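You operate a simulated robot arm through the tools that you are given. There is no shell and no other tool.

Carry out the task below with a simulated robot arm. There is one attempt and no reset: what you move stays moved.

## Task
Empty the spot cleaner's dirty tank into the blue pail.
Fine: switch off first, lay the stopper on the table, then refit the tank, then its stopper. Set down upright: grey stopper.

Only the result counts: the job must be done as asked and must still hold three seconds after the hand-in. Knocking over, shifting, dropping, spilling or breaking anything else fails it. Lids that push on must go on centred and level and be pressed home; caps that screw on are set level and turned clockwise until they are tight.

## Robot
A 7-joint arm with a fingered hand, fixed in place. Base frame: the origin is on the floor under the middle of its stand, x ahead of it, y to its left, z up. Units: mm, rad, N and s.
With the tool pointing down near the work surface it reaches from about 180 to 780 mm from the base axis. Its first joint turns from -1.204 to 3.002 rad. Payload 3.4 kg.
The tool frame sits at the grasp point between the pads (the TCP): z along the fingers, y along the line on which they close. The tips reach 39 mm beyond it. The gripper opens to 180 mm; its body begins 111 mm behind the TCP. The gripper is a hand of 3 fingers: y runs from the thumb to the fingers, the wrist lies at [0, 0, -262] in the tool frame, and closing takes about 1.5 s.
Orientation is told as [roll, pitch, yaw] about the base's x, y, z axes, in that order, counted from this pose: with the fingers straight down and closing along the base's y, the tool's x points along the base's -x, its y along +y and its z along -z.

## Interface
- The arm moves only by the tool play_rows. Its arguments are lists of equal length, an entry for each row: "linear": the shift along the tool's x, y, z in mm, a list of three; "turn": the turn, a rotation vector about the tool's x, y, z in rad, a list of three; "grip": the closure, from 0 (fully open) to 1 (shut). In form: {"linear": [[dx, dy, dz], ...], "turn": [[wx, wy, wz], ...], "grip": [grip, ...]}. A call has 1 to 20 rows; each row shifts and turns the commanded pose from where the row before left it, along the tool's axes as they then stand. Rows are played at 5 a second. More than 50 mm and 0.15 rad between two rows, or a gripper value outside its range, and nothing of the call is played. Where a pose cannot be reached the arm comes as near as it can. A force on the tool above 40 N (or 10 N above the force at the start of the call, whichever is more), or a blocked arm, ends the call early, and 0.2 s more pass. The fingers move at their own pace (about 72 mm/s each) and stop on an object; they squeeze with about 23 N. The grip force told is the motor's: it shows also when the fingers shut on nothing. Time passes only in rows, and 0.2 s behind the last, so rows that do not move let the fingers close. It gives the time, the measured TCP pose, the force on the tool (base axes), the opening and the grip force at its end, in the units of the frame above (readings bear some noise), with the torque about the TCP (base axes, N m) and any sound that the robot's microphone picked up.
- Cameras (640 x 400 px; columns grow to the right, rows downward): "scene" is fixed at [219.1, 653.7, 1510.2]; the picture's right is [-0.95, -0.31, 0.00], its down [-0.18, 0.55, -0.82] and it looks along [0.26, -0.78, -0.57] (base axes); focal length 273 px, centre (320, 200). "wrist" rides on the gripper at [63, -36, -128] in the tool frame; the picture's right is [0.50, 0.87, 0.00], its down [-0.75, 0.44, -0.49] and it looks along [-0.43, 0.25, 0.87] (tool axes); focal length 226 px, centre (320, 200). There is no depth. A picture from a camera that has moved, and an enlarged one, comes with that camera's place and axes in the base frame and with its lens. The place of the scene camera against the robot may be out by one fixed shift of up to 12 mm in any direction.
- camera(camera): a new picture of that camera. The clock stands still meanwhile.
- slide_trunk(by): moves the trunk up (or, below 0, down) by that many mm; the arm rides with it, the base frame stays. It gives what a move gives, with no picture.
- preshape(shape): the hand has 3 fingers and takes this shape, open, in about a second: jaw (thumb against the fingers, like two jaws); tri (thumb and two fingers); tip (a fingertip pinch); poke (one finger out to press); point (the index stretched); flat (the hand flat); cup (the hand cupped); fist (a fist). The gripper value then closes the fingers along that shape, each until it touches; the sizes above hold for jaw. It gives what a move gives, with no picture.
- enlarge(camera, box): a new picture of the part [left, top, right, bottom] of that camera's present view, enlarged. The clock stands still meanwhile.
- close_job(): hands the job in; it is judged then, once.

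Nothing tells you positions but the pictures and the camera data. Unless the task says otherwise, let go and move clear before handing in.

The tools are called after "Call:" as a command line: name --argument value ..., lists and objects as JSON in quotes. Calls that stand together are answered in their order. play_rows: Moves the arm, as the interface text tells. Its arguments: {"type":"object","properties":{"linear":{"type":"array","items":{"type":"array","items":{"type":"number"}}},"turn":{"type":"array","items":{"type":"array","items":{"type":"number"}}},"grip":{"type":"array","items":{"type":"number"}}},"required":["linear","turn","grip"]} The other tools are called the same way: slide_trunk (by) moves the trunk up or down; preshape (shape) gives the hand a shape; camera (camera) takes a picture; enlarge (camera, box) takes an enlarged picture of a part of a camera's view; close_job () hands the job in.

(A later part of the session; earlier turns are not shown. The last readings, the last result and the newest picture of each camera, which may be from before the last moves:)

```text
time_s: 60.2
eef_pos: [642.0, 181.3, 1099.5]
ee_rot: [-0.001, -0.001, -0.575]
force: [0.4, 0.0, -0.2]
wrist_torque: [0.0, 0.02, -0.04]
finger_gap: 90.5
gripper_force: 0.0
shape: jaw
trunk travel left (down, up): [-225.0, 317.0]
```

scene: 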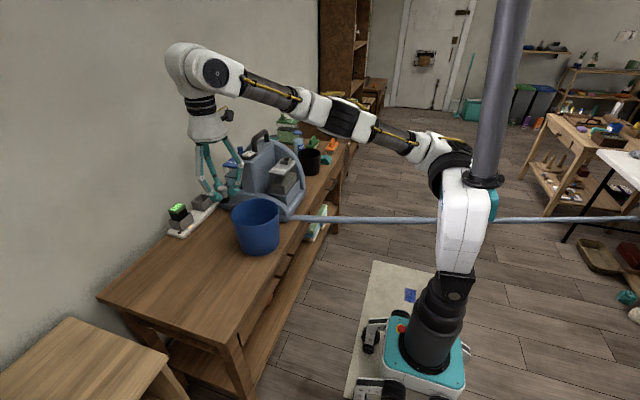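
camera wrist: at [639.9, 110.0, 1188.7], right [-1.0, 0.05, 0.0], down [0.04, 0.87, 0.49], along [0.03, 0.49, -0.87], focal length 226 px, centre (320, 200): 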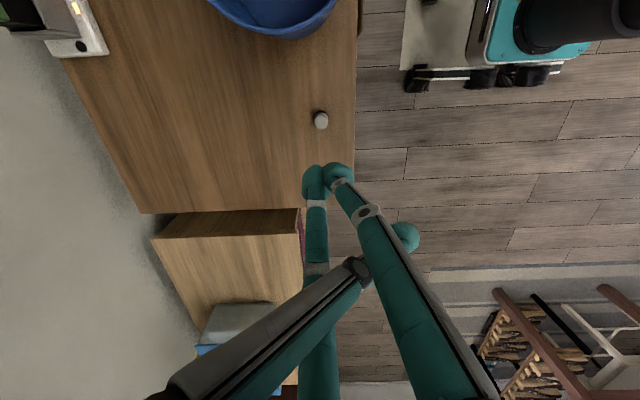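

Call:
play_rows --linear '[[-22.3, -31.5, 1.9], [-22.3, -31.5, 1.9], [-22.3, -31.5, 1.9], [-22.3, -31.5, 1.9], [-22.3, -31.5, 1.9], [0, 0, 0]]' --turn '[[0, 0, 0], [0, 0, 0], [0, 0, 0], [0, 0, 0], [0, 0, 0], [0, 0, 0]]' --grip '[0.5, 0.5, 0.5, 0.5, 0.5, 0.5]'

Call:
play_rows --linear '[[0, 0, 0], [0, 0, 0], [0, 0, 0], [0, 0, 0], [0, 0, 0], [0, 0, 0]]' --turn '[[-0.0762, -0.1175, 0], [-0.0762, -0.1175, 0], [-0.0762, -0.1175, 0], [-0.0762, -0.1175, 0], [-0.0762, -0.1175, 0], [-0.0762, -0.1175, 0]]' --grip '[0.5, 0.5, 0.5, 0.5, 0.5, 0.5]'

Call:
camera --camera "scene"

```text
time_s: 61.6
eef_pos: [650.8, -11.2, 1090.0]
ee_rot: [0.0, -0.001, -0.576]
force: [-0.3, -0.6, 0.3]
wrist_torque: [0.0, -0.03, 0.0]
finger_gap: 90.2
gripper_force: 0.0
shape: jaw
trunk travel left (down, up): [-225.0, 317.0]
```

```text
time_s: 63.0
eef_pos: [651.3, -9.7, 1088.3]
ee_rot: [0.547, -0.675, -0.768]
force: [0.4, 0.5, 0.0]
wrist_torque: [0.02, 0.01, 0.0]
finger_gap: 90.1
gripper_force: 0.1
shape: jaw
trunk travel left (down, up): [-225.0, 317.0]
```

```text
taken
```

scene: 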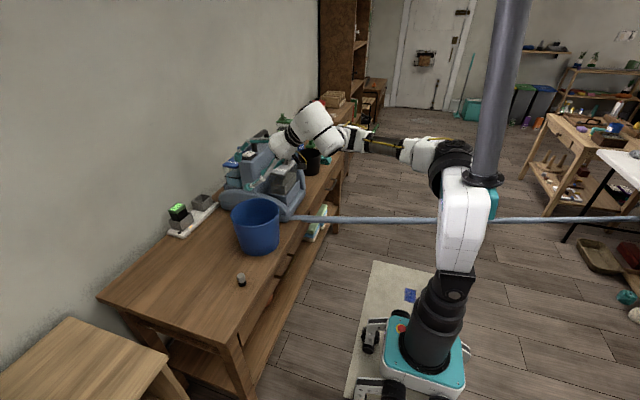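

The tilt works so far. I'll continue the rehearsal toward 120–125°.

Call:
play_rows --linear '[[0, 0, 0], [0, 0, 0], [0, 0, 0], [0, 0, 0], [0, 0, 0]]' --turn '[[-0.0762, -0.1175, 0], [-0.0762, -0.1175, 0], [-0.0762, -0.1175, 0], [-0.0762, -0.1175, 0], [-0.0762, -0.1175, 0]]' --grip '[0.5, 0.5, 0.5, 0.5, 0.5]'

Call:
camera --camera "scene"

```text
time_s: 64.2
eef_pos: [650.3, -13.0, 1089.1]
ee_rot: [1.518, -0.995, -1.526]
force: [-0.3, 0.4, -0.8]
wrist_torque: [0.03, 0.03, -0.04]
finger_gap: 90.3
gripper_force: 0.1
shape: jaw
trunk travel left (down, up): [-225.0, 317.0]
```

```text
taken
```

scene: 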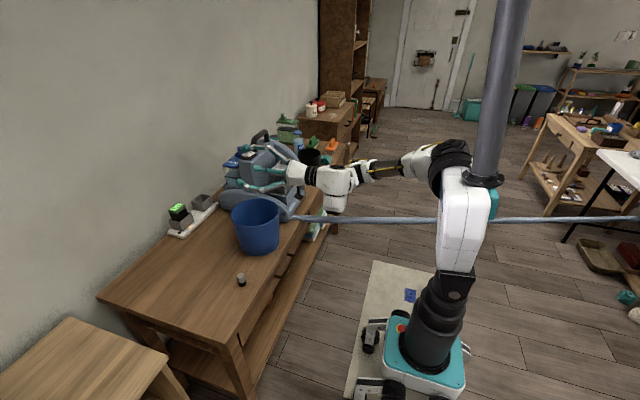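

Call:
play_rows --linear '[[0, 0, 0], [0, 0, 0], [0, 0, 0], [0, 0, 0]]' --turn '[[-0.0762, -0.1175, 0], [-0.0762, -0.1175, 0], [-0.0762, -0.1175, 0], [-0.0762, -0.1175, 0]]' --grip '[0.5, 0.5, 0.5, 0.5]'

Call:
camera --camera "scene"

Call:
camera --camera "wrist"

```text
time_s: 65.2
eef_pos: [649.0, -11.3, 1088.5]
ee_rot: [2.396, -0.81, -2.232]
force: [0.4, 0.7, -0.4]
wrist_torque: [-0.01, 0.0, -0.01]
finger_gap: 90.4
gripper_force: 0.1
shape: jaw
trunk travel left (down, up): [-225.0, 317.0]
```

```text
taken
```

scene: 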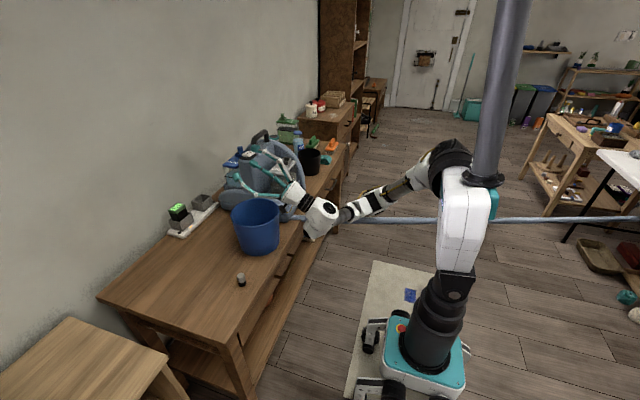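

```text
taken
camera wrist: at [576.8, -9.1, 962.5], right [-0.03, 1.0, 0.04], down [-0.86, -0.05, 0.5], along [0.5, -0.02, 0.87], focal length 226 px, centre (320, 200)
```

wrist: 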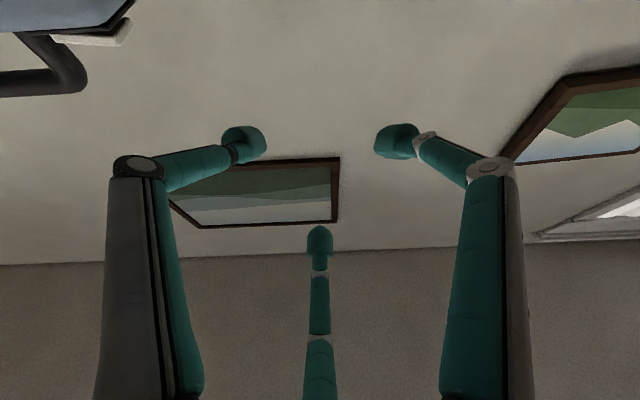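

The arm reaches the 120° pour pose. I'll check it also works about 50 mm lower, nearer the actual pouring height.

Call:
play_rows --linear '[[18.2, -11.8, -12.5], [18.2, -11.8, -12.5], [0, 0, 0]]' --turn '[[0, 0, 0], [0, 0, 0], [0, 0, 0]]' --grip '[0.5, 0.5, 0.5]'

Call:
enlarge --camera "scene" --box '[210, 130, 350, 260]'

```text
time_s: 66.0
eef_pos: [649.8, -12.4, 1039.1]
ee_rot: [2.395, -0.809, -2.232]
force: [0.6, -0.1, -0.1]
wrist_torque: [-0.02, -0.02, -0.03]
finger_gap: 90.5
gripper_force: 0.0
shape: jaw
trunk travel left (down, up): [-225.0, 317.0]
```

```text
3.08 times, centred on (280, 195) of scene
camera zoom: at [219.1, 653.7, 1510.2], right [-0.95, -0.31, 0.0], down [-0.18, 0.55, -0.82], along [0.26, -0.78, -0.57], focal length 840 px, centre (443, 215)
```

zoom: 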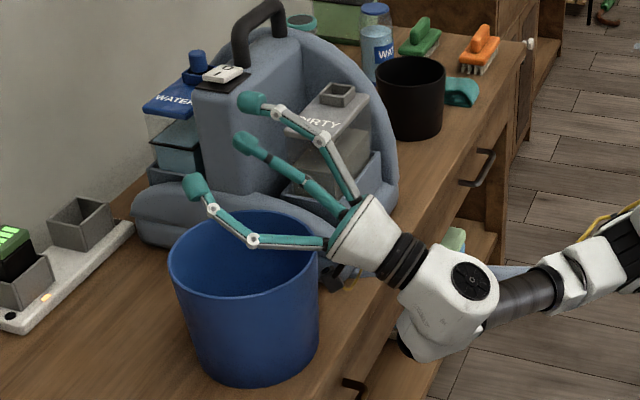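

Both rehearsal poses are reachable. Now I'll reverse the tilt and return above the tank to measure it for the grasp.

Call:
play_rows --linear '[[-18.2, 11.8, 12.5], [-18.2, 11.8, 12.5], [0, 0, 0], [0, 0, 0], [0, 0, 0], [0, 0, 0], [0, 0, 0], [0, 0, 0], [0, 0, 0], [0, 0, 0], [0, 0, 0], [0, 0, 0], [0, 0, 0], [0, 0, 0], [0, 0, 0], [0, 0, 0], [0, 0, 0], [0, 0, 0]]' --turn '[[0, 0, 0], [0, 0, 0], [0.0762, 0.1175, 0], [0.0762, 0.1175, 0], [0.0762, 0.1175, 0], [0.0762, 0.1175, 0], [0.0762, 0.1175, 0], [0.0762, 0.1175, 0], [0.0762, 0.1175, 0], [0.0762, 0.1175, 0], [0.0762, 0.1175, 0], [0.0762, 0.1175, 0], [0.0762, 0.1175, 0], [0.0762, 0.1175, 0], [0.0762, 0.1175, 0], [0.0762, 0.1175, 0], [0.0762, 0.1175, 0], [0, 0, 0]]' --grip '[0.5, 0.5, 0.5, 0.5, 0.5, 0.5, 0.5, 0.5, 0.5, 0.5, 0.5, 0.5, 0.5, 0.5, 0.5, 0.5, 0.5, 0.5]'

Call:
play_rows --linear '[[0, 0, -15], [0, 0, -15], [0, 0, -15], [0, 0, -15], [0, 0, 0], [0, 0, 0], [0, 0, 0], [0, 0, 0], [0, 0, 0], [0, 0, 0], [0, 0, 0], [0, 0, 0]]' --turn '[[0, 0, -0.1475], [0, 0, -0.1475], [0, 0, -0.1475], [0, 0, -0.1475], [0, 0, -0.1475], [0, 0, -0.1475], [0, 0, -0.1475], [0, 0, -0.1475], [0, 0, -0.1475], [0, 0, -0.1475], [0, 0, -0.1475], [0, 0, 0]]' --grip '[0.5, 0.5, 0.5, 0.5, 0.5, 0.5, 0.5, 0.5, 0.5, 0.5, 0.5, 0.5]'

```text
time_s: 69.8
eef_pos: [780.6, -1.5, 1015.7]
ee_rot: [0.025, -0.038, -0.573]
force: [-0.5, 0.0, -0.1]
wrist_torque: [0.03, 0.01, 0.0]
finger_gap: 90.6
gripper_force: 0.0
shape: jaw
out of reach, approached as far as the arm can: row 11, 12, 13, 14, 15
trunk travel left (down, up): [-225.0, 317.0]
```

```text
time_s: 72.4
eef_pos: [779.7, 6.8, 1079.0]
ee_rot: [-0.051, -0.048, 0.972]
force: [-0.1, 0.6, 0.3]
wrist_torque: [0.03, -0.04, 0.02]
finger_gap: 90.4
gripper_force: 0.2
shape: jaw
out of reach, approached as far as the arm can: row 1, 4
trunk travel left (down, up): [-225.0, 317.0]
```

On the way back the arm took a different branch and drifted to (780, 7, 1079). I'll check the scene before going further.

Call:
camera --camera "scene"

Call:
enlarge --camera "scene" --box '[150, 110, 340, 270]'

```text
taken
```

scene: 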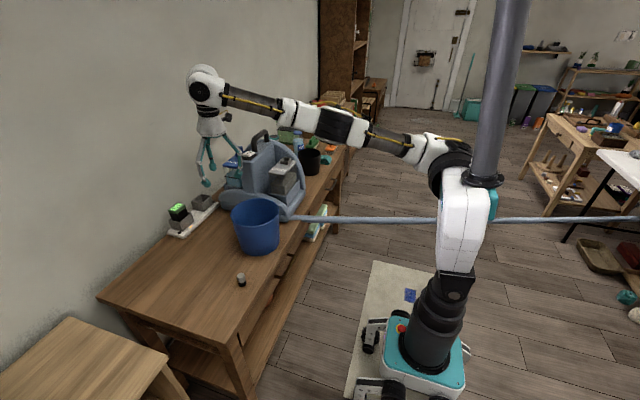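

```text
2.50 times, centred on (245, 190) of scene
camera zoom: at [219.1, 653.7, 1510.2], right [-0.95, -0.31, 0.0], down [-0.18, 0.55, -0.82], along [0.26, -0.78, -0.57], focal length 683 px, centre (508, 225)
```

zoom: 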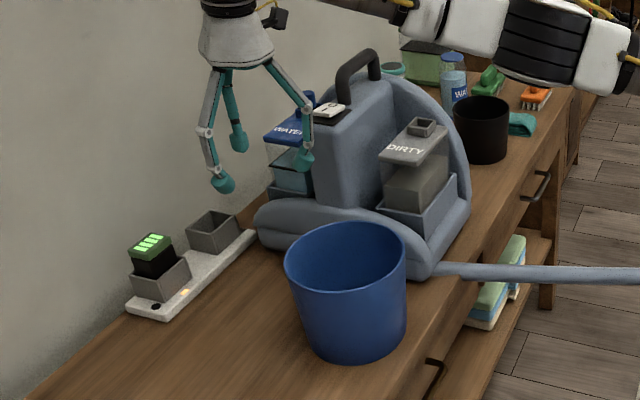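

Nothing was touched. I'll retract the arm to a comfortable pose and go above the tank.

Call:
play_rows --linear '[[34.1, 15, -25.8], [34.1, 15, -25.8], [34.1, 15, -25.8], [38.3, -26.7, -5.7], [38.3, -26.7, -5.7], [38.3, -26.7, -5.7], [38.3, -26.7, -5.7], [0, 0, 0]]' --turn '[[0, 0, 0], [0, 0, 0], [0, 0, 0], [0, 0, 0], [0, 0, 0], [0, 0, 0], [0, 0, 0], [0, 0, 0]]' --grip '[0.5, 0.5, 0.5, 0.5, 0.5, 0.5, 0.5, 0.5]'

Call:
camera --camera "scene"

Call:
camera --camera "wrist"

```text
time_s: 74.2
eef_pos: [676.5, -242.6, 1170.7]
ee_rot: [-0.055, -0.045, 0.969]
force: [-0.2, -0.8, 0.1]
wrist_torque: [0.04, 0.02, -0.05]
finger_gap: 90.1
gripper_force: 0.2
shape: jaw
trunk travel left (down, up): [-225.0, 317.0]
```

```text
taken
```

scene: 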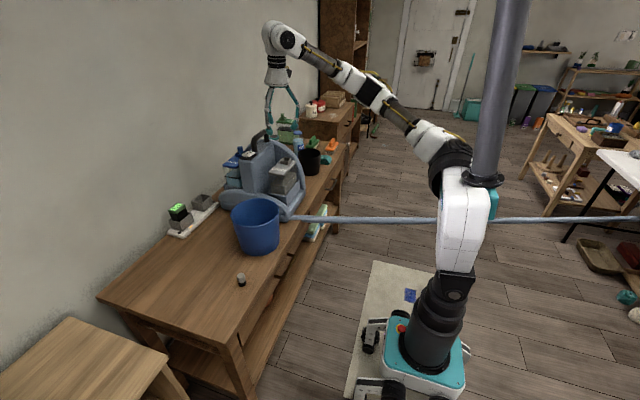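

```text
taken
camera wrist: at [661.9, -317.0, 1297.8], right [-0.99, 0.08, -0.07], down [0.03, 0.86, 0.5], along [0.1, 0.5, -0.86], focal length 226 px, centre (320, 200)
```

wrist: 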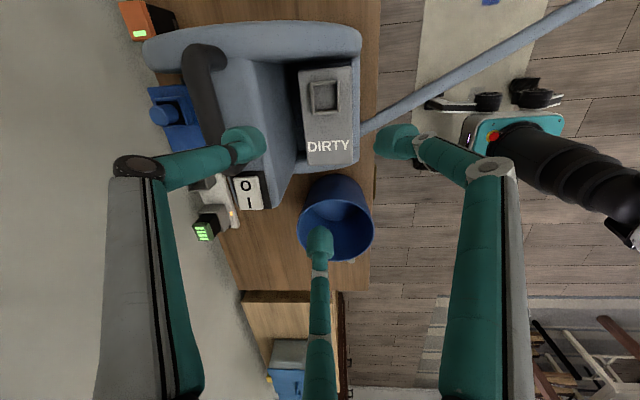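

Call:
play_rows --linear '[[0, 0, 0], [0, 0, 0], [0, 0, 0]]' --turn '[[0.0985, -0.0585, -0.04], [0.0985, -0.0585, -0.04], [0, 0, 0]]' --grip '[0.5, 0.5, 0.5]'

Call:
enlarge --camera "wrist" --box '[260, 40, 420, 190]'

```text
time_s: 75.0
eef_pos: [676.5, -242.4, 1168.6]
ee_rot: [-0.262, -0.15, 1.067]
force: [-0.2, 1.2, 0.0]
wrist_torque: [-0.01, 0.02, 0.01]
finger_gap: 90.2
gripper_force: 0.1
shape: jaw
trunk travel left (down, up): [-225.0, 317.0]
```

```text
2.67 times, centred on (340, 115) of wrist
camera zoom: at [639.3, -315.4, 1292.3], right [-0.96, 0.0, -0.3], down [-0.15, 0.87, 0.47], along [0.26, 0.49, -0.83], focal length 603 px, centre (267, 427)
```

zoom: 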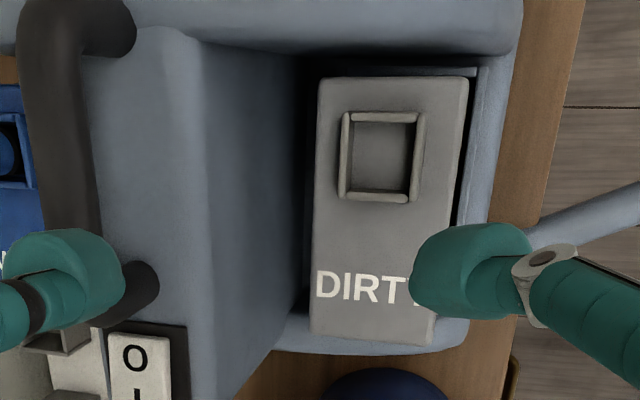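

The lid spans x 645–714 and y -318 to -190, with the collar centred at (679.5, -286.6). I've planned the grasp with a slight lean away from the block, so I'll rehearse the full carry with that tool orientation and an empty hand.

Call:
play_rows --linear '[[0.9, 11.6, 27.1], [0.9, 11.6, 27.1], [-39.3, 22.7, 0], [-39.3, 22.7, 0], [-39.3, 22.7, 0], [-39.3, 22.7, 0], [-39.3, 22.7, 0], [0, 0, 0], [0, 0, 0], [0, 0, 0], [0, 0, 0], [0, 0, 0], [0, 0, 0], [0, 0, 0], [0, 0, 0], [0, 0, 0], [0, 0, 0], [0, 0, 0], [0, 0, 0]]' --turn '[[0, 0, 0], [0, 0, 0], [0, 0, 0], [0, 0, 0], [0, 0, 0], [0, 0, 0], [0, 0, 0], [0.0211, 0.0365, 0.1364], [0.0211, 0.0365, 0.1364], [0.0211, 0.0365, 0.1364], [0.0211, 0.0365, 0.1364], [0.0211, 0.0365, 0.1364], [0.0211, 0.0365, 0.1364], [0.0211, 0.0365, 0.1364], [0.0211, 0.0365, 0.1364], [0.0211, 0.0365, 0.1364], [0.0211, 0.0365, 0.1364], [0.0211, 0.0365, 0.1364], [0, 0, 0]]' --grip '[0.5, 0.5, 0.5, 0.5, 0.5, 0.5, 0.5, 0.5, 0.5, 0.5, 0.5, 0.5, 0.5, 0.5, 0.5, 0.5, 0.5, 0.5, 0.5]'

```text
time_s: 79.0
eef_pos: [672.4, -4.7, 1112.3]
ee_rot: [-0.26, -0.146, -0.505]
force: [-0.7, 0.2, -0.5]
wrist_torque: [-0.01, 0.01, 0.0]
finger_gap: 90.5
gripper_force: 0.0
shape: jaw
trunk travel left (down, up): [-225.0, 317.0]
```

Call:
play_rows --linear '[[-14.9, 10.3, 4.8], [-13.2, 10.8, 9.0], [-12.0, 10.6, 10.2], [-6.8, 8.1, 11.5], [-2.5, 5.3, 10.7], [5.2, -1.8, 3.2], [8.8, -3.6, 4.3]]' --turn '[[-0.0669, -0.1158, 0.0414], [-0.0669, -0.1158, 0.0414], [-0.0669, -0.1158, 0.0414], [-0.0669, -0.1158, 0.0414], [-0.0669, -0.1158, 0.0414], [-0.0669, -0.1158, 0.0414], [-0.0669, -0.1158, 0.0414]]' --grip '[0.5, 0.5, 0.5, 0.5, 0.5, 0.5, 0.5]'

Call:
play_rows --linear '[[7.4, -4.4, -0.2], [5.7, -4.4, -3.1], [4.4, -4.4, -5.2], [1.8, -3.3, -6.3], [-0.1, -2.7, -7.6], [-1.9, -1.6, -7.6], [-2.8, -1.0, -7.4], [-3.7, -0.4, -7.1]]' --turn '[[-0.0669, -0.1158, 0.0414], [-0.0669, -0.1158, 0.0414], [-0.0669, -0.1158, 0.0414], [-0.0669, -0.1158, 0.0414], [-0.0669, -0.1158, 0.0414], [-0.0669, -0.1158, 0.0414], [-0.0669, -0.1158, 0.0414], [-0.0669, -0.1158, 0.0414]]' --grip '[0.5, 0.5, 0.5, 0.5, 0.5, 0.5, 0.5, 0.5]'

Call:
enlarge --camera "scene" --box '[210, 130, 350, 260]'

```text
time_s: 80.6
eef_pos: [745.8, -4.8, 1064.0]
ee_rot: [0.477, -0.926, -0.926]
force: [-0.6, -0.4, 1.0]
wrist_torque: [0.01, 0.02, 0.01]
finger_gap: 90.3
gripper_force: 0.0
shape: jaw
trunk travel left (down, up): [-225.0, 317.0]
```

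```text
time_s: 82.4
eef_pos: [688.8, -3.4, 1042.8]
ee_rot: [2.275, -0.739, -2.435]
force: [0.3, 0.0, -0.5]
wrist_torque: [0.03, -0.01, 0.02]
finger_gap: 90.2
gripper_force: 0.0
shape: jaw
trunk travel left (down, up): [-225.0, 317.0]
```

```text
3.08 times, centred on (280, 195) of scene
camera zoom: at [219.1, 653.7, 1510.2], right [-0.95, -0.31, 0.0], down [-0.18, 0.55, -0.82], along [0.26, -0.78, -0.57], focal length 840 px, centre (443, 215)
```

zoom: 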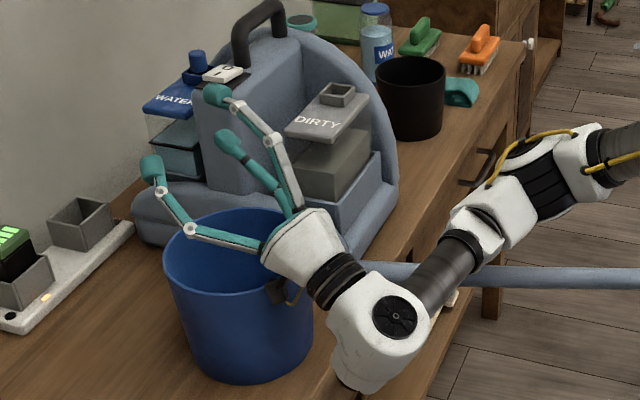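

The carry and pour path is fully reachable, though the wrist camera sits near the rim at the end, so I'll pour about 30 mm higher. Now I'll rehearse the return: raise, pull back, then untilt in chunks.

Call:
play_rows --linear '[[-28.1, 14.6, -4.6], [-28.1, 14.6, -4.6], [0, 0, 0], [0, 0, 0], [0, 0, 0], [0, 0, 0]]' --turn '[[0, 0, 0], [0, 0, 0], [0.0669, 0.1158, -0.0414], [0.0669, 0.1158, -0.0414], [0.0669, 0.1158, -0.0414], [0.0669, 0.1158, -0.0414]]' --grip '[0.5, 0.5, 0.5, 0.5, 0.5, 0.5]'

Call:
play_rows --linear '[[0, 0, 0], [0, 0, 0], [0, 0, 0]]' --turn '[[0.0669, 0.1158, -0.0414], [0.0669, 0.1158, -0.0414], [0.0669, 0.1158, -0.0414]]' --grip '[0.5, 0.5, 0.5]'

Call:
camera --camera "scene"

```text
time_s: 83.8
eef_pos: [647.4, -1.6, 1094.4]
ee_rot: [1.504, -1.052, -1.811]
force: [0.4, 1.1, -0.1]
wrist_torque: [0.04, -0.01, 0.01]
finger_gap: 90.2
gripper_force: 0.1
shape: jaw
trunk travel left (down, up): [-225.0, 317.0]
```

```text
time_s: 84.6
eef_pos: [647.6, -2.7, 1094.3]
ee_rot: [0.678, -1.003, -1.093]
force: [-0.3, -0.6, 0.1]
wrist_torque: [0.0, -0.01, 0.0]
finger_gap: 90.1
gripper_force: 0.1
shape: jaw
trunk travel left (down, up): [-225.0, 317.0]
```

```text
taken
```

scene: 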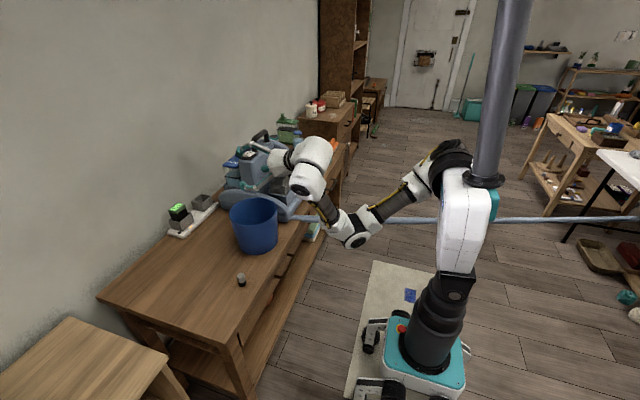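

On the return the elbow hangs low, and that's what forced the earlier drift. I'll try untilting over open table on the +y side and higher up, where any drift is harmless.

Call:
play_rows --linear '[[7.8, 31.6, -26], [7.8, 31.6, -26], [7.8, 31.6, -26], [7.8, 31.6, -26], [0, 0, 0]]' --turn '[[0, 0, 0], [0, 0, 0], [0, 0, 0], [0, 0, 0], [0, 0, 0]]' --grip '[0.5, 0.5, 0.5, 0.5, 0.5]'

Call:
play_rows --linear '[[0, 0, 0], [0, 0, 0], [0, 0, 0]]' --turn '[[0.0669, 0.1158, -0.0414], [0.0669, 0.1158, -0.0414], [0.0669, 0.1158, -0.0414]]' --grip '[0.5, 0.5, 0.5]'

Call:
camera --camera "scene"

```text
time_s: 85.8
eef_pos: [658.6, 122.5, 1123.0]
ee_rot: [0.693, -1.004, -1.099]
force: [-0.5, 0.0, -0.1]
wrist_torque: [0.0, 0.0, -0.01]
finger_gap: 90.1
gripper_force: 0.1
shape: jaw
out of reach, approached as far as the arm can: row 2, 3, 4
trunk travel left (down, up): [-225.0, 317.0]
```

```text
time_s: 86.6
eef_pos: [744.4, 118.0, 1086.1]
ee_rot: [0.172, -0.73, -0.7]
force: [0.6, -0.4, 0.1]
wrist_torque: [0.0, 0.02, 0.01]
finger_gap: 90.4
gripper_force: 0.1
shape: jaw
out of reach, approached as far as the arm can: row 1, 2, 3
trunk travel left (down, up): [-225.0, 317.0]
```

```text
taken
```

scene: 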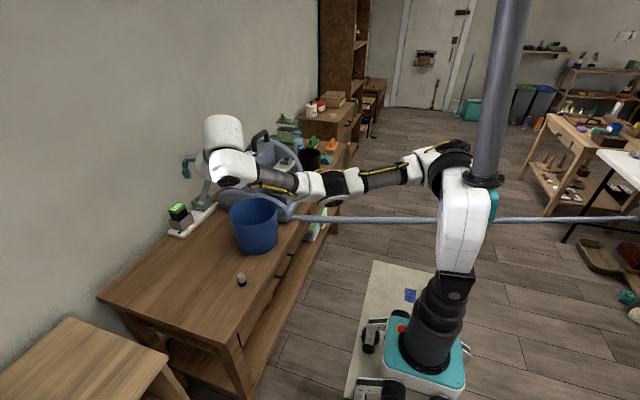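

Call:
play_rows --linear '[[0, 0, 0], [0, 0, 0], [0, 0, 0], [0, 0, 0], [0, 0, 0]]' --turn '[[0.0669, 0.1158, -0.0414], [0.0669, 0.1158, -0.0414], [0.0669, 0.1158, -0.0414], [0.0669, 0.1158, -0.0414], [0.0669, 0.1158, -0.0414]]' --grip '[0.5, 0.5, 0.5, 0.5, 0.5]'

Call:
camera --camera "scene"

```text
time_s: 87.8
eef_pos: [739.2, 118.9, 1077.6]
ee_rot: [-0.152, -0.385, -0.494]
force: [-0.4, -0.5, -0.1]
wrist_torque: [0.06, 0.0, -0.01]
finger_gap: 90.4
gripper_force: 0.0
shape: jaw
out of reach, approached as far as the arm can: row 1, 3, 4, 5
trunk travel left (down, up): [-225.0, 317.0]
```

```text
taken
```

scene: 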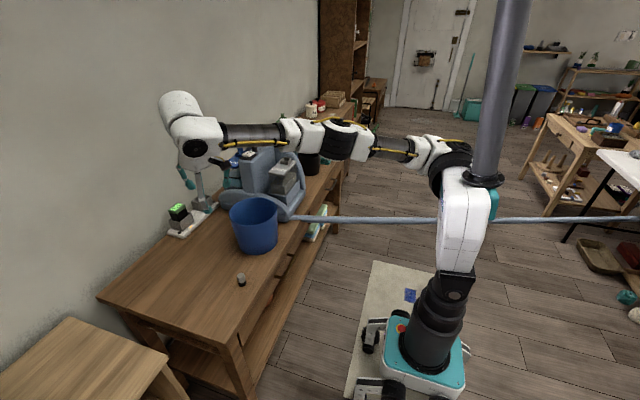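

The arm passes through near-straight and recovers there with only small drift, which is fine over open table. I'll finish untilting and then rehearse the complete forward-and-return cycle once more with the adjusted heights.

Call:
play_rows --linear '[[0, 0, 0], [0, 0, 0], [0, 0, 0]]' --turn '[[0.062, 0.1073, -0.0383], [0.062, 0.1073, -0.0383], [0, 0, 0]]' --grip '[0.5, 0.5, 0.5]'

```text
time_s: 88.6
eef_pos: [740.7, 119.0, 1076.5]
ee_rot: [-0.153, -0.383, -0.492]
force: [-0.1, -0.4, 0.0]
wrist_torque: [0.0, 0.0, -0.01]
finger_gap: 90.0
gripper_force: 0.1
shape: jaw
out of reach, approached as far as the arm can: row 1, 2
trunk travel left (down, up): [-225.0, 317.0]
```

Call:
play_rows --linear '[[20.3, -17.7, -16.8], [20.3, -17.7, -16.8], [0, 0, 0], [0, 0, 0], [0, 0, 0]]' --turn '[[0, 0, 0], [0, 0, 0], [0.062, 0.1073, -0.0383], [0.062, 0.1073, -0.0383], [0, 0, 0]]' --grip '[0.5, 0.5, 0.5, 0.5, 0.5]'

Call:
camera --camera "scene"

```text
time_s: 89.8
eef_pos: [672.6, 110.3, 1094.5]
ee_rot: [-0.284, -0.159, -0.462]
force: [1.4, -1.6, 0.1]
wrist_torque: [0.11, 0.09, -0.03]
finger_gap: 90.3
gripper_force: 0.0
shape: jaw
out of reach, approached as far as the arm can: row 4
trunk travel left (down, up): [-225.0, 317.0]
```

```text
taken
```

scene: 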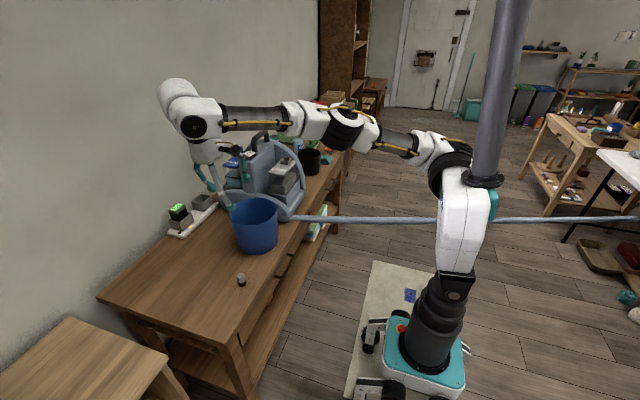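

Recovered. Moving inward while untilting is what does it. Now a second full rehearsal: adjusted forward tilt over the pail, then the return over open table using the extended path.

Call:
play_rows --linear '[[-19.1, -33, 6.6], [-19.1, -33, 6.6], [-19.1, -33, 6.6], [0, 0, 0]]' --turn '[[0.006, 0.011, 0.04], [0, 0, 0], [0, 0, 0], [0, 0, 0]]' --grip '[0.5, 0.5, 0.5, 0.5]'

Call:
play_rows --linear '[[-14.4, 11.0, 7.6], [-12.9, 11.0, 10.0], [-11.2, 10.8, 12.1], [-5.9, 8.1, 13.3], [-1.3, 5.2, 12.4], [5.2, -1.8, 3.2], [-0.1, -1.2, -3.4]]' --turn '[[-0.0669, -0.1158, 0.0414], [-0.0669, -0.1158, 0.0414], [-0.0669, -0.1158, 0.0414], [-0.0669, -0.1158, 0.0414], [-0.0669, -0.1158, 0.0414], [-0.0669, -0.1158, 0.0414], [-0.0669, -0.1158, 0.0414]]' --grip '[0.5, 0.5, 0.5, 0.5, 0.5, 0.5, 0.5]'

Call:
camera --camera "scene"

Call:
play_rows --linear '[[1.8, -2.5, -4.0], [-0.2, -2.0, -6.0], [0, -2.4, -6.7], [-0.8, -1.9, -6.8]]' --turn '[[-0.0669, -0.1158, 0.0414], [-0.0669, -0.1158, 0.0414], [-0.0669, -0.1158, 0.0414], [-0.0669, -0.1158, 0.0414]]' --grip '[0.5, 0.5, 0.5, 0.5]'

Call:
camera --camera "scene"

Call:
play_rows --linear '[[-2.7, -1.2, -7.7], [-2.7, -1.1, -7.5], [-3.6, -0.5, -7.2], [-3.7, -0.4, -7.1]]' --turn '[[-0.0669, -0.1158, 0.0414], [-0.0669, -0.1158, 0.0414], [-0.0669, -0.1158, 0.0414], [-0.0669, -0.1158, 0.0414]]' --grip '[0.5, 0.5, 0.5, 0.5]'

Call:
camera --camera "scene"

```text
time_s: 90.8
eef_pos: [670.0, -3.9, 1112.9]
ee_rot: [-0.287, -0.158, -0.506]
force: [0.3, 0.8, 0.6]
wrist_torque: [0.0, 0.03, -0.01]
finger_gap: 90.5
gripper_force: 0.0
shape: jaw
trunk travel left (down, up): [-225.0, 317.0]
```

```text
time_s: 92.4
eef_pos: [744.6, -7.4, 1065.2]
ee_rot: [0.449, -0.948, -0.911]
force: [-0.3, 0.1, 0.0]
wrist_torque: [-0.02, 0.0, -0.02]
finger_gap: 90.5
gripper_force: 0.1
shape: jaw
trunk travel left (down, up): [-225.0, 317.0]
```

```text
taken
```

scene: 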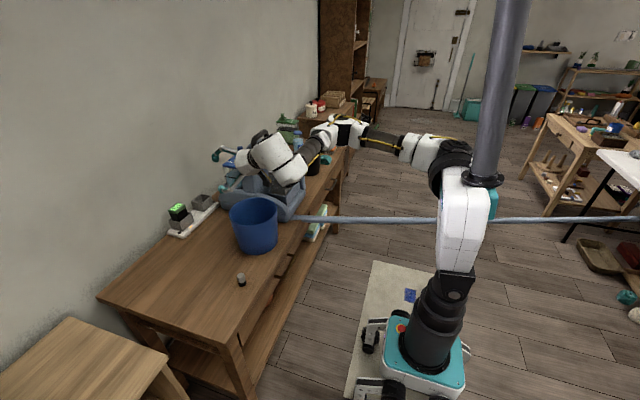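

```text
time_s: 93.4
eef_pos: [718.5, -6.3, 1067.9]
ee_rot: [1.523, -1.08, -1.835]
force: [-0.7, -0.5, 0.0]
wrist_torque: [-0.01, -0.02, -0.01]
finger_gap: 90.1
gripper_force: 0.1
shape: jaw
trunk travel left (down, up): [-225.0, 317.0]
```

```text
taken
```

scene: 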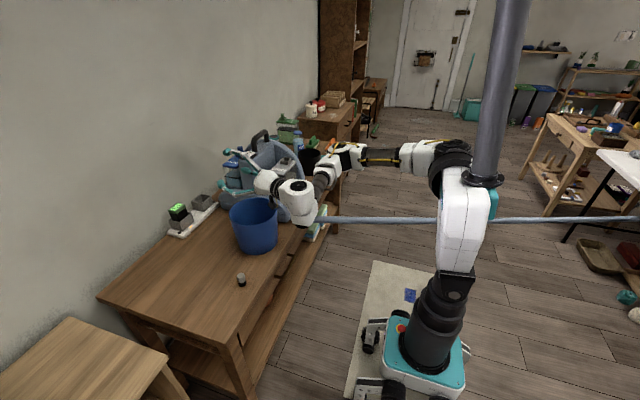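

```text
time_s: 94.4
eef_pos: [686.3, -6.1, 1070.9]
ee_rot: [2.306, -0.755, -2.461]
force: [0.2, -1.1, 0.5]
wrist_torque: [-0.01, 0.01, -0.02]
finger_gap: 90.0
gripper_force: 0.1
shape: jaw
trunk travel left (down, up): [-225.0, 317.0]
```

```text
taken
```

scene: 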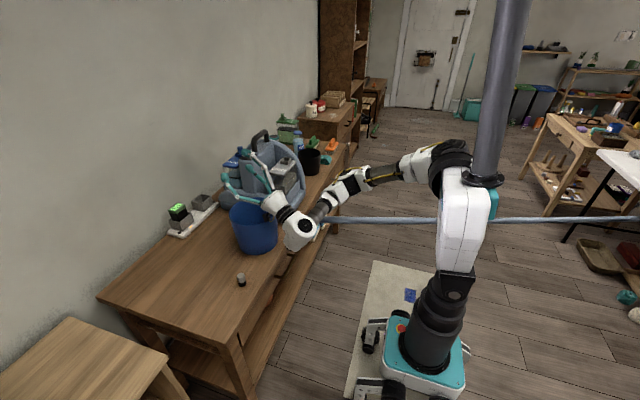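

The elbow stays up all the way to 120° this time, so it was the earlier retract that flipped it. I'll test one extra step to 128° and then reverse the exact path.

Call:
play_rows --linear '[[-4.5, 0.2, -6.6], [0, 0, 0]]' --turn '[[-0.0669, -0.1158, 0.0414], [0, 0, 0]]' --grip '[0.5, 0.5]'

Call:
enlarge --camera "scene" --box '[200, 120, 440, 280]'

Call:
play_rows --linear '[[5.2, -0.8, 6.0], [4.5, -0.2, 6.6], [4.4, -0.2, 6.7], [3.6, 0.5, 7.2], [3.6, 0.6, 7.4]]' --turn '[[0.0669, 0.1158, -0.0414], [0.0669, 0.1158, -0.0414], [0.0669, 0.1158, -0.0414], [0.0669, 0.1158, -0.0414], [0.0669, 0.1158, -0.0414]]' --grip '[0.5, 0.5, 0.5, 0.5, 0.5]'

Call:
camera --camera "scene"

Call:
play_rows --linear '[[1.7, 1.4, 6.7], [0.8, 1.9, 6.8], [1.0, 1.6, 6.0], [-1.2, 2.2, 4.3]]' --turn '[[0.0669, 0.1158, -0.0414], [0.0669, 0.1158, -0.0414], [0.0669, 0.1158, -0.0414], [0.0669, 0.1158, -0.0414]]' --grip '[0.5, 0.5, 0.5, 0.5]'

Call:
camera --camera "scene"

```text
time_s: 95.0
eef_pos: [677.4, -7.0, 1071.7]
ee_rot: [2.415, -0.644, -2.529]
force: [1.5, -0.2, -0.5]
wrist_torque: [0.01, 0.04, 0.01]
finger_gap: 90.3
gripper_force: 0.1
shape: jaw
trunk travel left (down, up): [-225.0, 317.0]
```

```text
2.50 times, centred on (320, 200) of scene
camera zoom: at [219.1, 653.7, 1510.2], right [-0.95, -0.31, 0.0], down [-0.18, 0.55, -0.82], along [0.26, -0.78, -0.57], focal length 683 px, centre (320, 200)
```

zoom: 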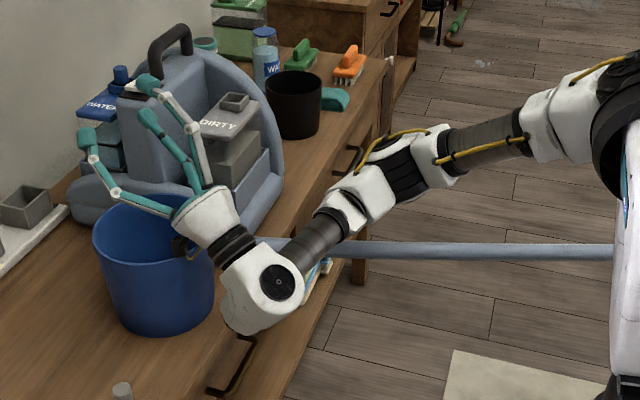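

```text
time_s: 96.2
eef_pos: [718.5, -5.0, 1068.4]
ee_rot: [1.515, -1.08, -1.826]
force: [-0.9, 0.2, 0.7]
wrist_torque: [-0.01, 0.01, -0.01]
finger_gap: 90.2
gripper_force: 0.1
shape: jaw
trunk travel left (down, up): [-225.0, 317.0]
```

```text
taken
```

scene: 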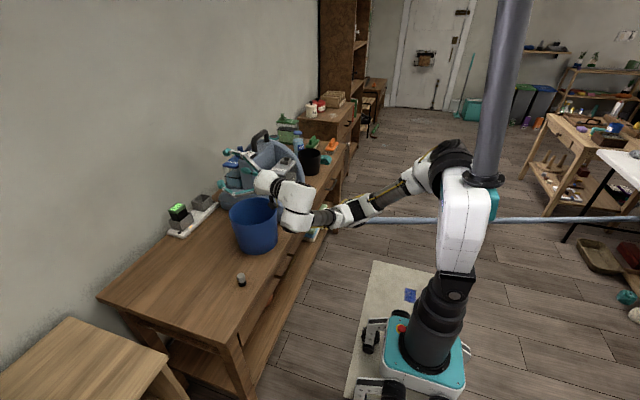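

```text
time_s: 97.2
eef_pos: [744.1, -6.1, 1064.9]
ee_rot: [0.441, -0.946, -0.903]
force: [-0.1, 0.1, 0.1]
wrist_torque: [-0.01, 0.01, 0.02]
finger_gap: 90.3
gripper_force: 0.1
shape: jaw
trunk travel left (down, up): [-225.0, 317.0]
```

```text
taken
```

scene: 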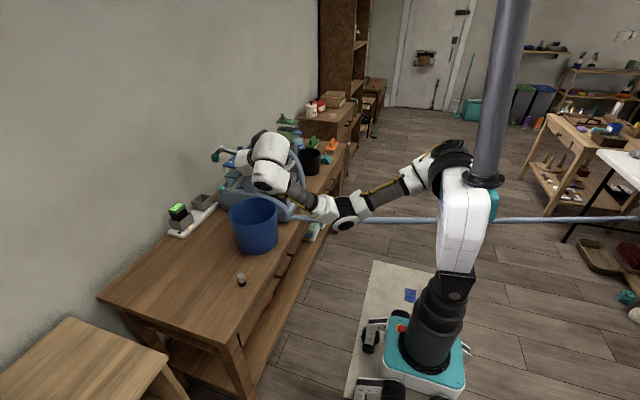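

Call:
play_rows --linear '[[0.5, 0.9, 3.4], [-5.4, 2.3, -2.4], [0, 0, 0]]' --turn '[[0.0669, 0.1158, -0.0414], [0.0669, 0.1158, -0.0414], [0, 0, 0]]' --grip '[0.5, 0.5, 0.5]'

Call:
camera --camera "scene"

Call:
play_rows --linear '[[-0.3, -4.3, -12.7], [3.9, -7.4, -14.4], [0, 0, 0]]' --turn '[[0.0669, 0.1158, -0.0414], [0.0669, 0.1158, -0.0414], [0, 0, 0]]' --grip '[0.5, 0.5, 0.5]'

Call:
camera --camera "scene"

```text
time_s: 98.0
eef_pos: [748.9, -4.8, 1068.2]
ee_rot: [0.143, -0.745, -0.686]
force: [0.4, 0.0, -0.8]
wrist_torque: [0.02, 0.01, -0.02]
finger_gap: 90.4
gripper_force: 0.1
shape: jaw
trunk travel left (down, up): [-225.0, 317.0]
```

```text
taken
```

scene: 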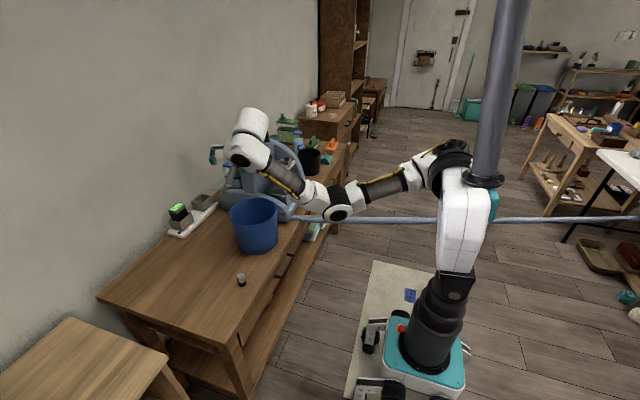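

```text
time_s: 98.8
eef_pos: [782.7, -6.5, 1073.8]
ee_rot: [-0.059, -0.52, -0.57]
force: [1.1, -0.5, -0.3]
wrist_torque: [0.0, 0.03, -0.05]
finger_gap: 90.1
gripper_force: 0.1
shape: jaw
out of reach, approached as far as the arm can: row 1, 2
trunk travel left (down, up): [-225.0, 317.0]
```

```text
taken
```

scene: 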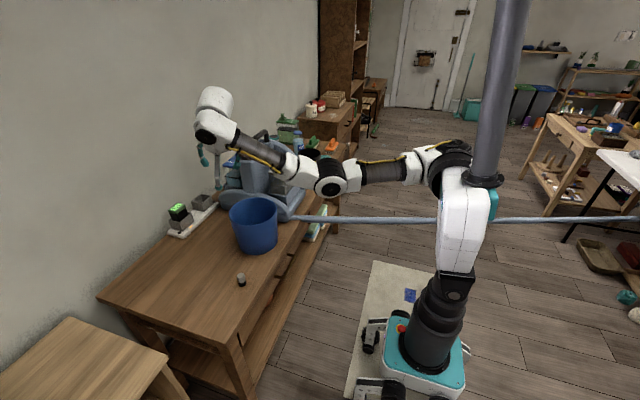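

The return again stalls at about 40° and drifts outward, but it recovers when moved inward. That's harmless over open table, so in the real run I'll untilt at y≈+120. Recovering now the same way.

Call:
play_rows --linear '[[17.1, -17.1, -20.4], [17.1, -17.1, -20.4], [17.1, -17.1, -20.4], [0, 0, 0], [0, 0, 0], [0, 0, 0], [0, 0, 0]]' --turn '[[0, 0, 0], [0, 0, 0], [0, 0, 0], [0.0669, 0.1158, -0.0414], [0.0669, 0.1158, -0.0414], [0.0669, 0.1158, -0.0414], [0, 0, 0]]' --grip '[0.5, 0.5, 0.5, 0.5, 0.5, 0.5, 0.5]'

Call:
camera --camera "scene"

```text
time_s: 100.4
eef_pos: [762.1, 9.9, 1107.7]
ee_rot: [-0.202, -0.319, -0.488]
force: [0.2, 0.0, -0.3]
wrist_torque: [-0.05, 0.0, 0.02]
finger_gap: 89.9
gripper_force: 0.0
shape: jaw
out of reach, approached as far as the arm can: row 1, 2, 3, 5, 6
trunk travel left (down, up): [-225.0, 317.0]
```

```text
taken
```

scene: 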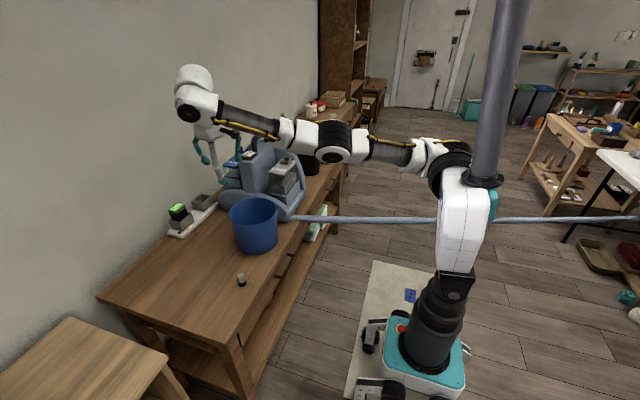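

Call:
play_rows --linear '[[20.3, -17.2, -4.3], [20.3, -17.2, -4.3], [20.3, -17.2, -4.3], [0, 0, 0], [0, 0, 0], [0, 0, 0]]' --turn '[[0, 0, 0], [0, 0, 0], [0, 0, 0], [0.05, 0.087, -0.031], [0.05, 0.087, -0.031], [0, 0, 0]]' --grip '[0.5, 0.5, 0.5, 0.5, 0.5, 0.5]'

Call:
camera --camera "scene"

```text
time_s: 101.8
eef_pos: [761.3, 9.6, 1106.2]
ee_rot: [-0.2, -0.319, -0.489]
force: [0.2, -1.2, 0.8]
wrist_torque: [0.02, 0.0, 0.01]
finger_gap: 90.2
gripper_force: 0.0
shape: jaw
out of reach, approached as far as the arm can: row 1, 2, 3, 4, 5
trunk travel left (down, up): [-225.0, 317.0]
```

```text
taken
```

scene: 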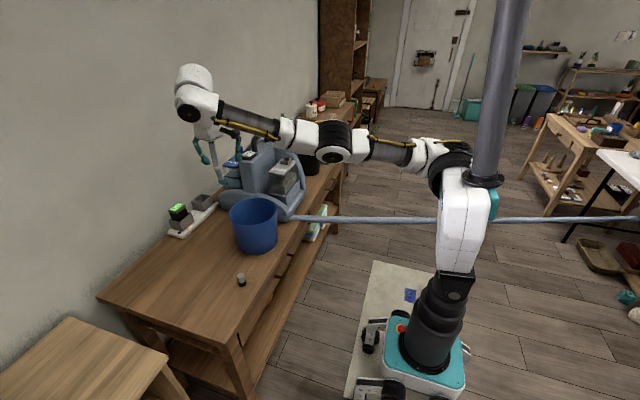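

Call:
play_rows --linear '[[21.5, 31.3, -1.7], [21.5, 31.3, -1.7], [21.5, 31.3, -1.7], [0, 0, 0]]' --turn '[[0, 0, 0], [0, 0, 0], [0, 0, 0], [0, 0, 0]]' --grip '[0.5, 0.5, 0.5, 0.5]'

Call:
camera --camera "scene"

```text
time_s: 102.8
eef_pos: [748.1, 68.0, 1086.0]
ee_rot: [-0.2, -0.319, -0.491]
force: [-0.1, 0.9, -0.8]
wrist_torque: [0.06, -0.01, -0.01]
finger_gap: 90.1
gripper_force: 0.1
shape: jaw
out of reach, approached as far as the arm can: row 2, 3
trunk travel left (down, up): [-225.0, 317.0]
```

```text
taken
```

scene: 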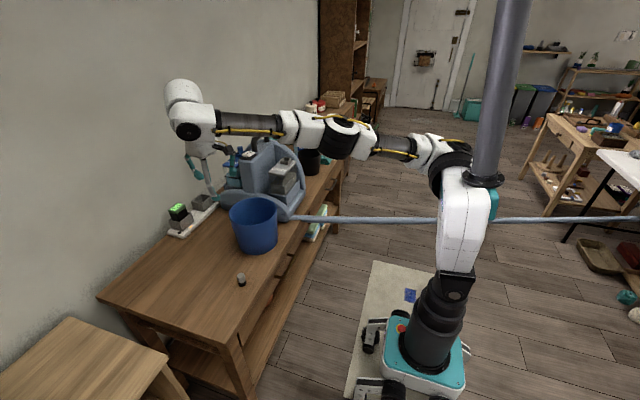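

Call:
play_rows --linear '[[20.3, -17.7, -16.8], [20.3, -17.7, -16.8], [0, 0, 0], [0, 0, 0], [0, 0, 0]]' --turn '[[0, 0, 0], [0, 0, 0], [0.062, 0.1073, -0.0383], [0.062, 0.1073, -0.0383], [0, 0, 0]]' --grip '[0.5, 0.5, 0.5, 0.5, 0.5]'

Call:
camera --camera "scene"

```text
time_s: 104.0
eef_pos: [692.5, 59.1, 1114.2]
ee_rot: [-0.292, -0.152, -0.472]
force: [0.2, -1.8, 2.8]
wrist_torque: [0.35, 0.09, -0.03]
finger_gap: 90.2
gripper_force: 0.0
shape: jaw
out of reach, approached as far as the arm can: row 4
trunk travel left (down, up): [-225.0, 317.0]
```

```text
taken
```

scene: 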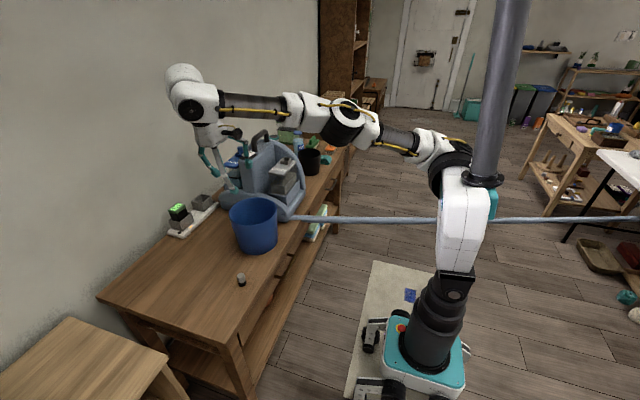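

Recovered, and shifting toward +y is the trick. I'll test whether stopping the tilt at 112° lets the arm return cleanly without the elbow flipping.

Call:
play_rows --linear '[[-6.4, -31, 11.4], [-6.4, -31, 11.4], [0, 0, 0]]' --turn '[[0.0047, 0.0082, 0.0306], [0.02, 0.0, 0.0], [0, 0, 0]]' --grip '[0.5, 0.5, 0.5]'

Call:
play_rows --linear '[[-14.4, 11.0, 7.6], [-12.9, 11.0, 10.0], [-11.2, 10.8, 12.1], [-5.9, 8.1, 13.3], [-1.3, 5.2, 12.4], [5.2, -1.8, 3.2], [-0.1, -1.2, -3.4], [1.8, -2.5, -4.0], [-0.2, -2.0, -6.0], [0, -2.4, -6.7], [-0.8, -1.9, -6.8], [-2.7, -1.2, -7.7], [-2.7, -1.1, -7.5], [-3.6, -0.5, -7.2]]' --turn '[[-0.0669, -0.1158, 0.0414], [-0.0669, -0.1158, 0.0414], [-0.0669, -0.1158, 0.0414], [-0.0669, -0.1158, 0.0414], [-0.0669, -0.1158, 0.0414], [-0.0669, -0.1158, 0.0414], [-0.0669, -0.1158, 0.0414], [-0.0669, -0.1158, 0.0414], [-0.0669, -0.1158, 0.0414], [-0.0669, -0.1158, 0.0414], [-0.0669, -0.1158, 0.0414], [-0.0669, -0.1158, 0.0414], [-0.0669, -0.1158, 0.0414], [-0.0669, -0.1158, 0.0414]]' --grip '[0.5, 0.5, 0.5, 0.5, 0.5, 0.5, 0.5, 0.5, 0.5, 0.5, 0.5, 0.5, 0.5, 0.5]'

Call:
camera --camera "scene"

Call:
play_rows --linear '[[4.4, -0.2, 6.7], [3.6, 0.5, 7.2], [3.6, 0.6, 7.4], [1.7, 1.4, 6.7], [0.8, 1.9, 6.8], [1.0, 1.6, 6.0], [-1.2, 2.2, 4.3]]' --turn '[[0.0669, 0.1158, -0.0414], [0.0669, 0.1158, -0.0414], [0.0669, 0.1158, -0.0414], [0.0669, 0.1158, -0.0414], [0.0669, 0.1158, -0.0414], [0.0669, 0.1158, -0.0414], [0.0669, 0.1158, -0.0414]]' --grip '[0.5, 0.5, 0.5, 0.5, 0.5, 0.5, 0.5]'

Call:
camera --camera "scene"

```text
time_s: 104.8
eef_pos: [668.8, 0.9, 1108.4]
ee_rot: [-0.312, -0.153, -0.506]
force: [-0.3, 0.3, 0.3]
wrist_torque: [0.0, -0.01, -0.01]
finger_gap: 90.0
gripper_force: 0.1
shape: jaw
trunk travel left (down, up): [-225.0, 317.0]
```

```text
time_s: 107.8
eef_pos: [692.0, 0.9, 1069.9]
ee_rot: [2.173, -0.889, -2.373]
force: [-0.3, 0.4, -0.8]
wrist_torque: [-0.04, 0.0, -0.01]
finger_gap: 90.2
gripper_force: 0.0
shape: jaw
trunk travel left (down, up): [-225.0, 317.0]
```

```text
taken
```

scene: 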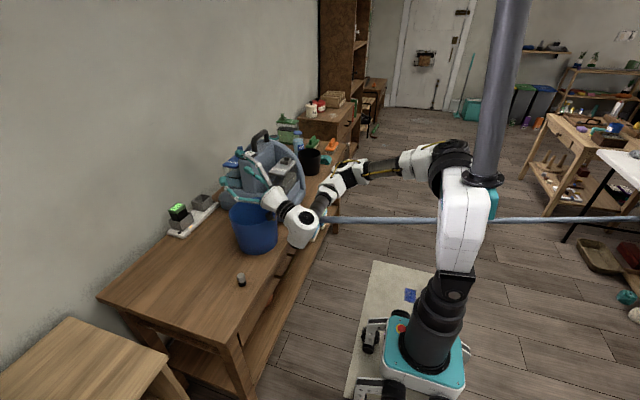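

```text
time_s: 109.4
eef_pos: [740.8, 1.4, 1060.2]
ee_rot: [0.388, -0.951, -0.864]
force: [-0.5, -0.5, -0.3]
wrist_torque: [0.01, 0.02, 0.03]
finger_gap: 90.0
gripper_force: 0.0
shape: jaw
trunk travel left (down, up): [-225.0, 317.0]
```

```text
taken
```

scene: 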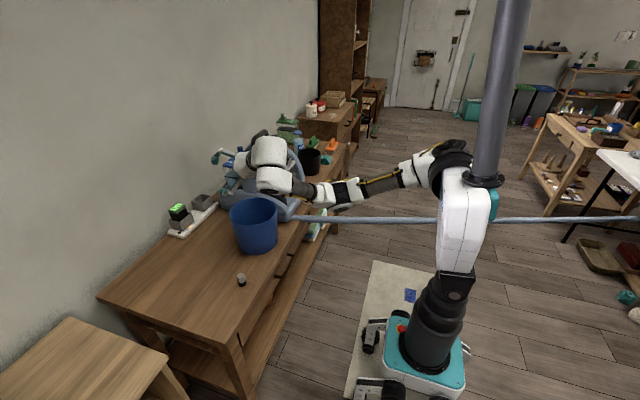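

Call:
play_rows --linear '[[0.5, 0.9, 3.4], [-5.4, 2.3, -2.4], [-0.3, -4.3, -12.7]]' --turn '[[0.0669, 0.1158, -0.0414], [0.0669, 0.1158, -0.0414], [0.0669, 0.1158, -0.0414]]' --grip '[0.5, 0.5, 0.5]'

Call:
camera --camera "scene"

Call:
play_rows --linear '[[3.9, -7.4, -14.4], [9.3, -10.3, -14.0], [0, 0, 0]]' --turn '[[0.0669, 0.1158, -0.0414], [0.0669, 0.1158, -0.0414], [0, 0, 0]]' --grip '[0.5, 0.5, 0.5]'

Call:
camera --camera "scene"

```text
time_s: 110.2
eef_pos: [769.7, 0.1, 1061.0]
ee_rot: [-0.009, -0.634, -0.596]
force: [0.7, -1.1, 0.8]
wrist_torque: [-0.01, 0.0, 0.0]
finger_gap: 90.2
gripper_force: 0.2
shape: jaw
out of reach, approached as far as the arm can: row 3
trunk travel left (down, up): [-225.0, 317.0]
```

```text
taken
```

scene: 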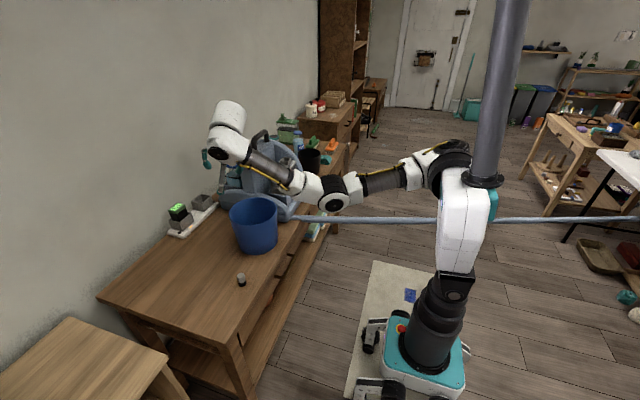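

```text
time_s: 111.0
eef_pos: [780.6, -5.7, 1064.1]
ee_rot: [-0.136, -0.456, -0.542]
force: [0.1, -1.1, -0.1]
wrist_torque: [0.0, -0.02, 0.02]
finger_gap: 90.2
gripper_force: 0.1
shape: jaw
out of reach, approached as far as the arm can: row 1, 2
trunk travel left (down, up): [-225.0, 317.0]
```

```text
taken
```

scene: 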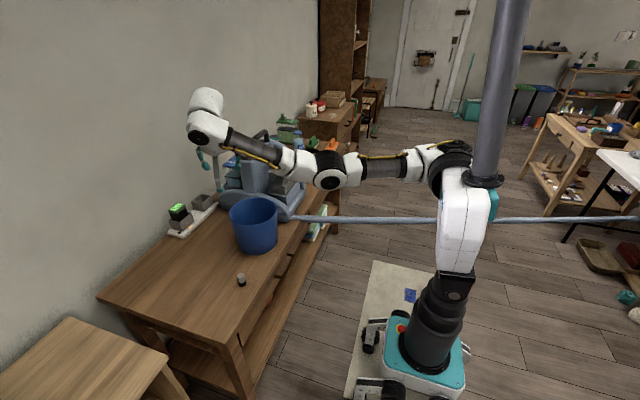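

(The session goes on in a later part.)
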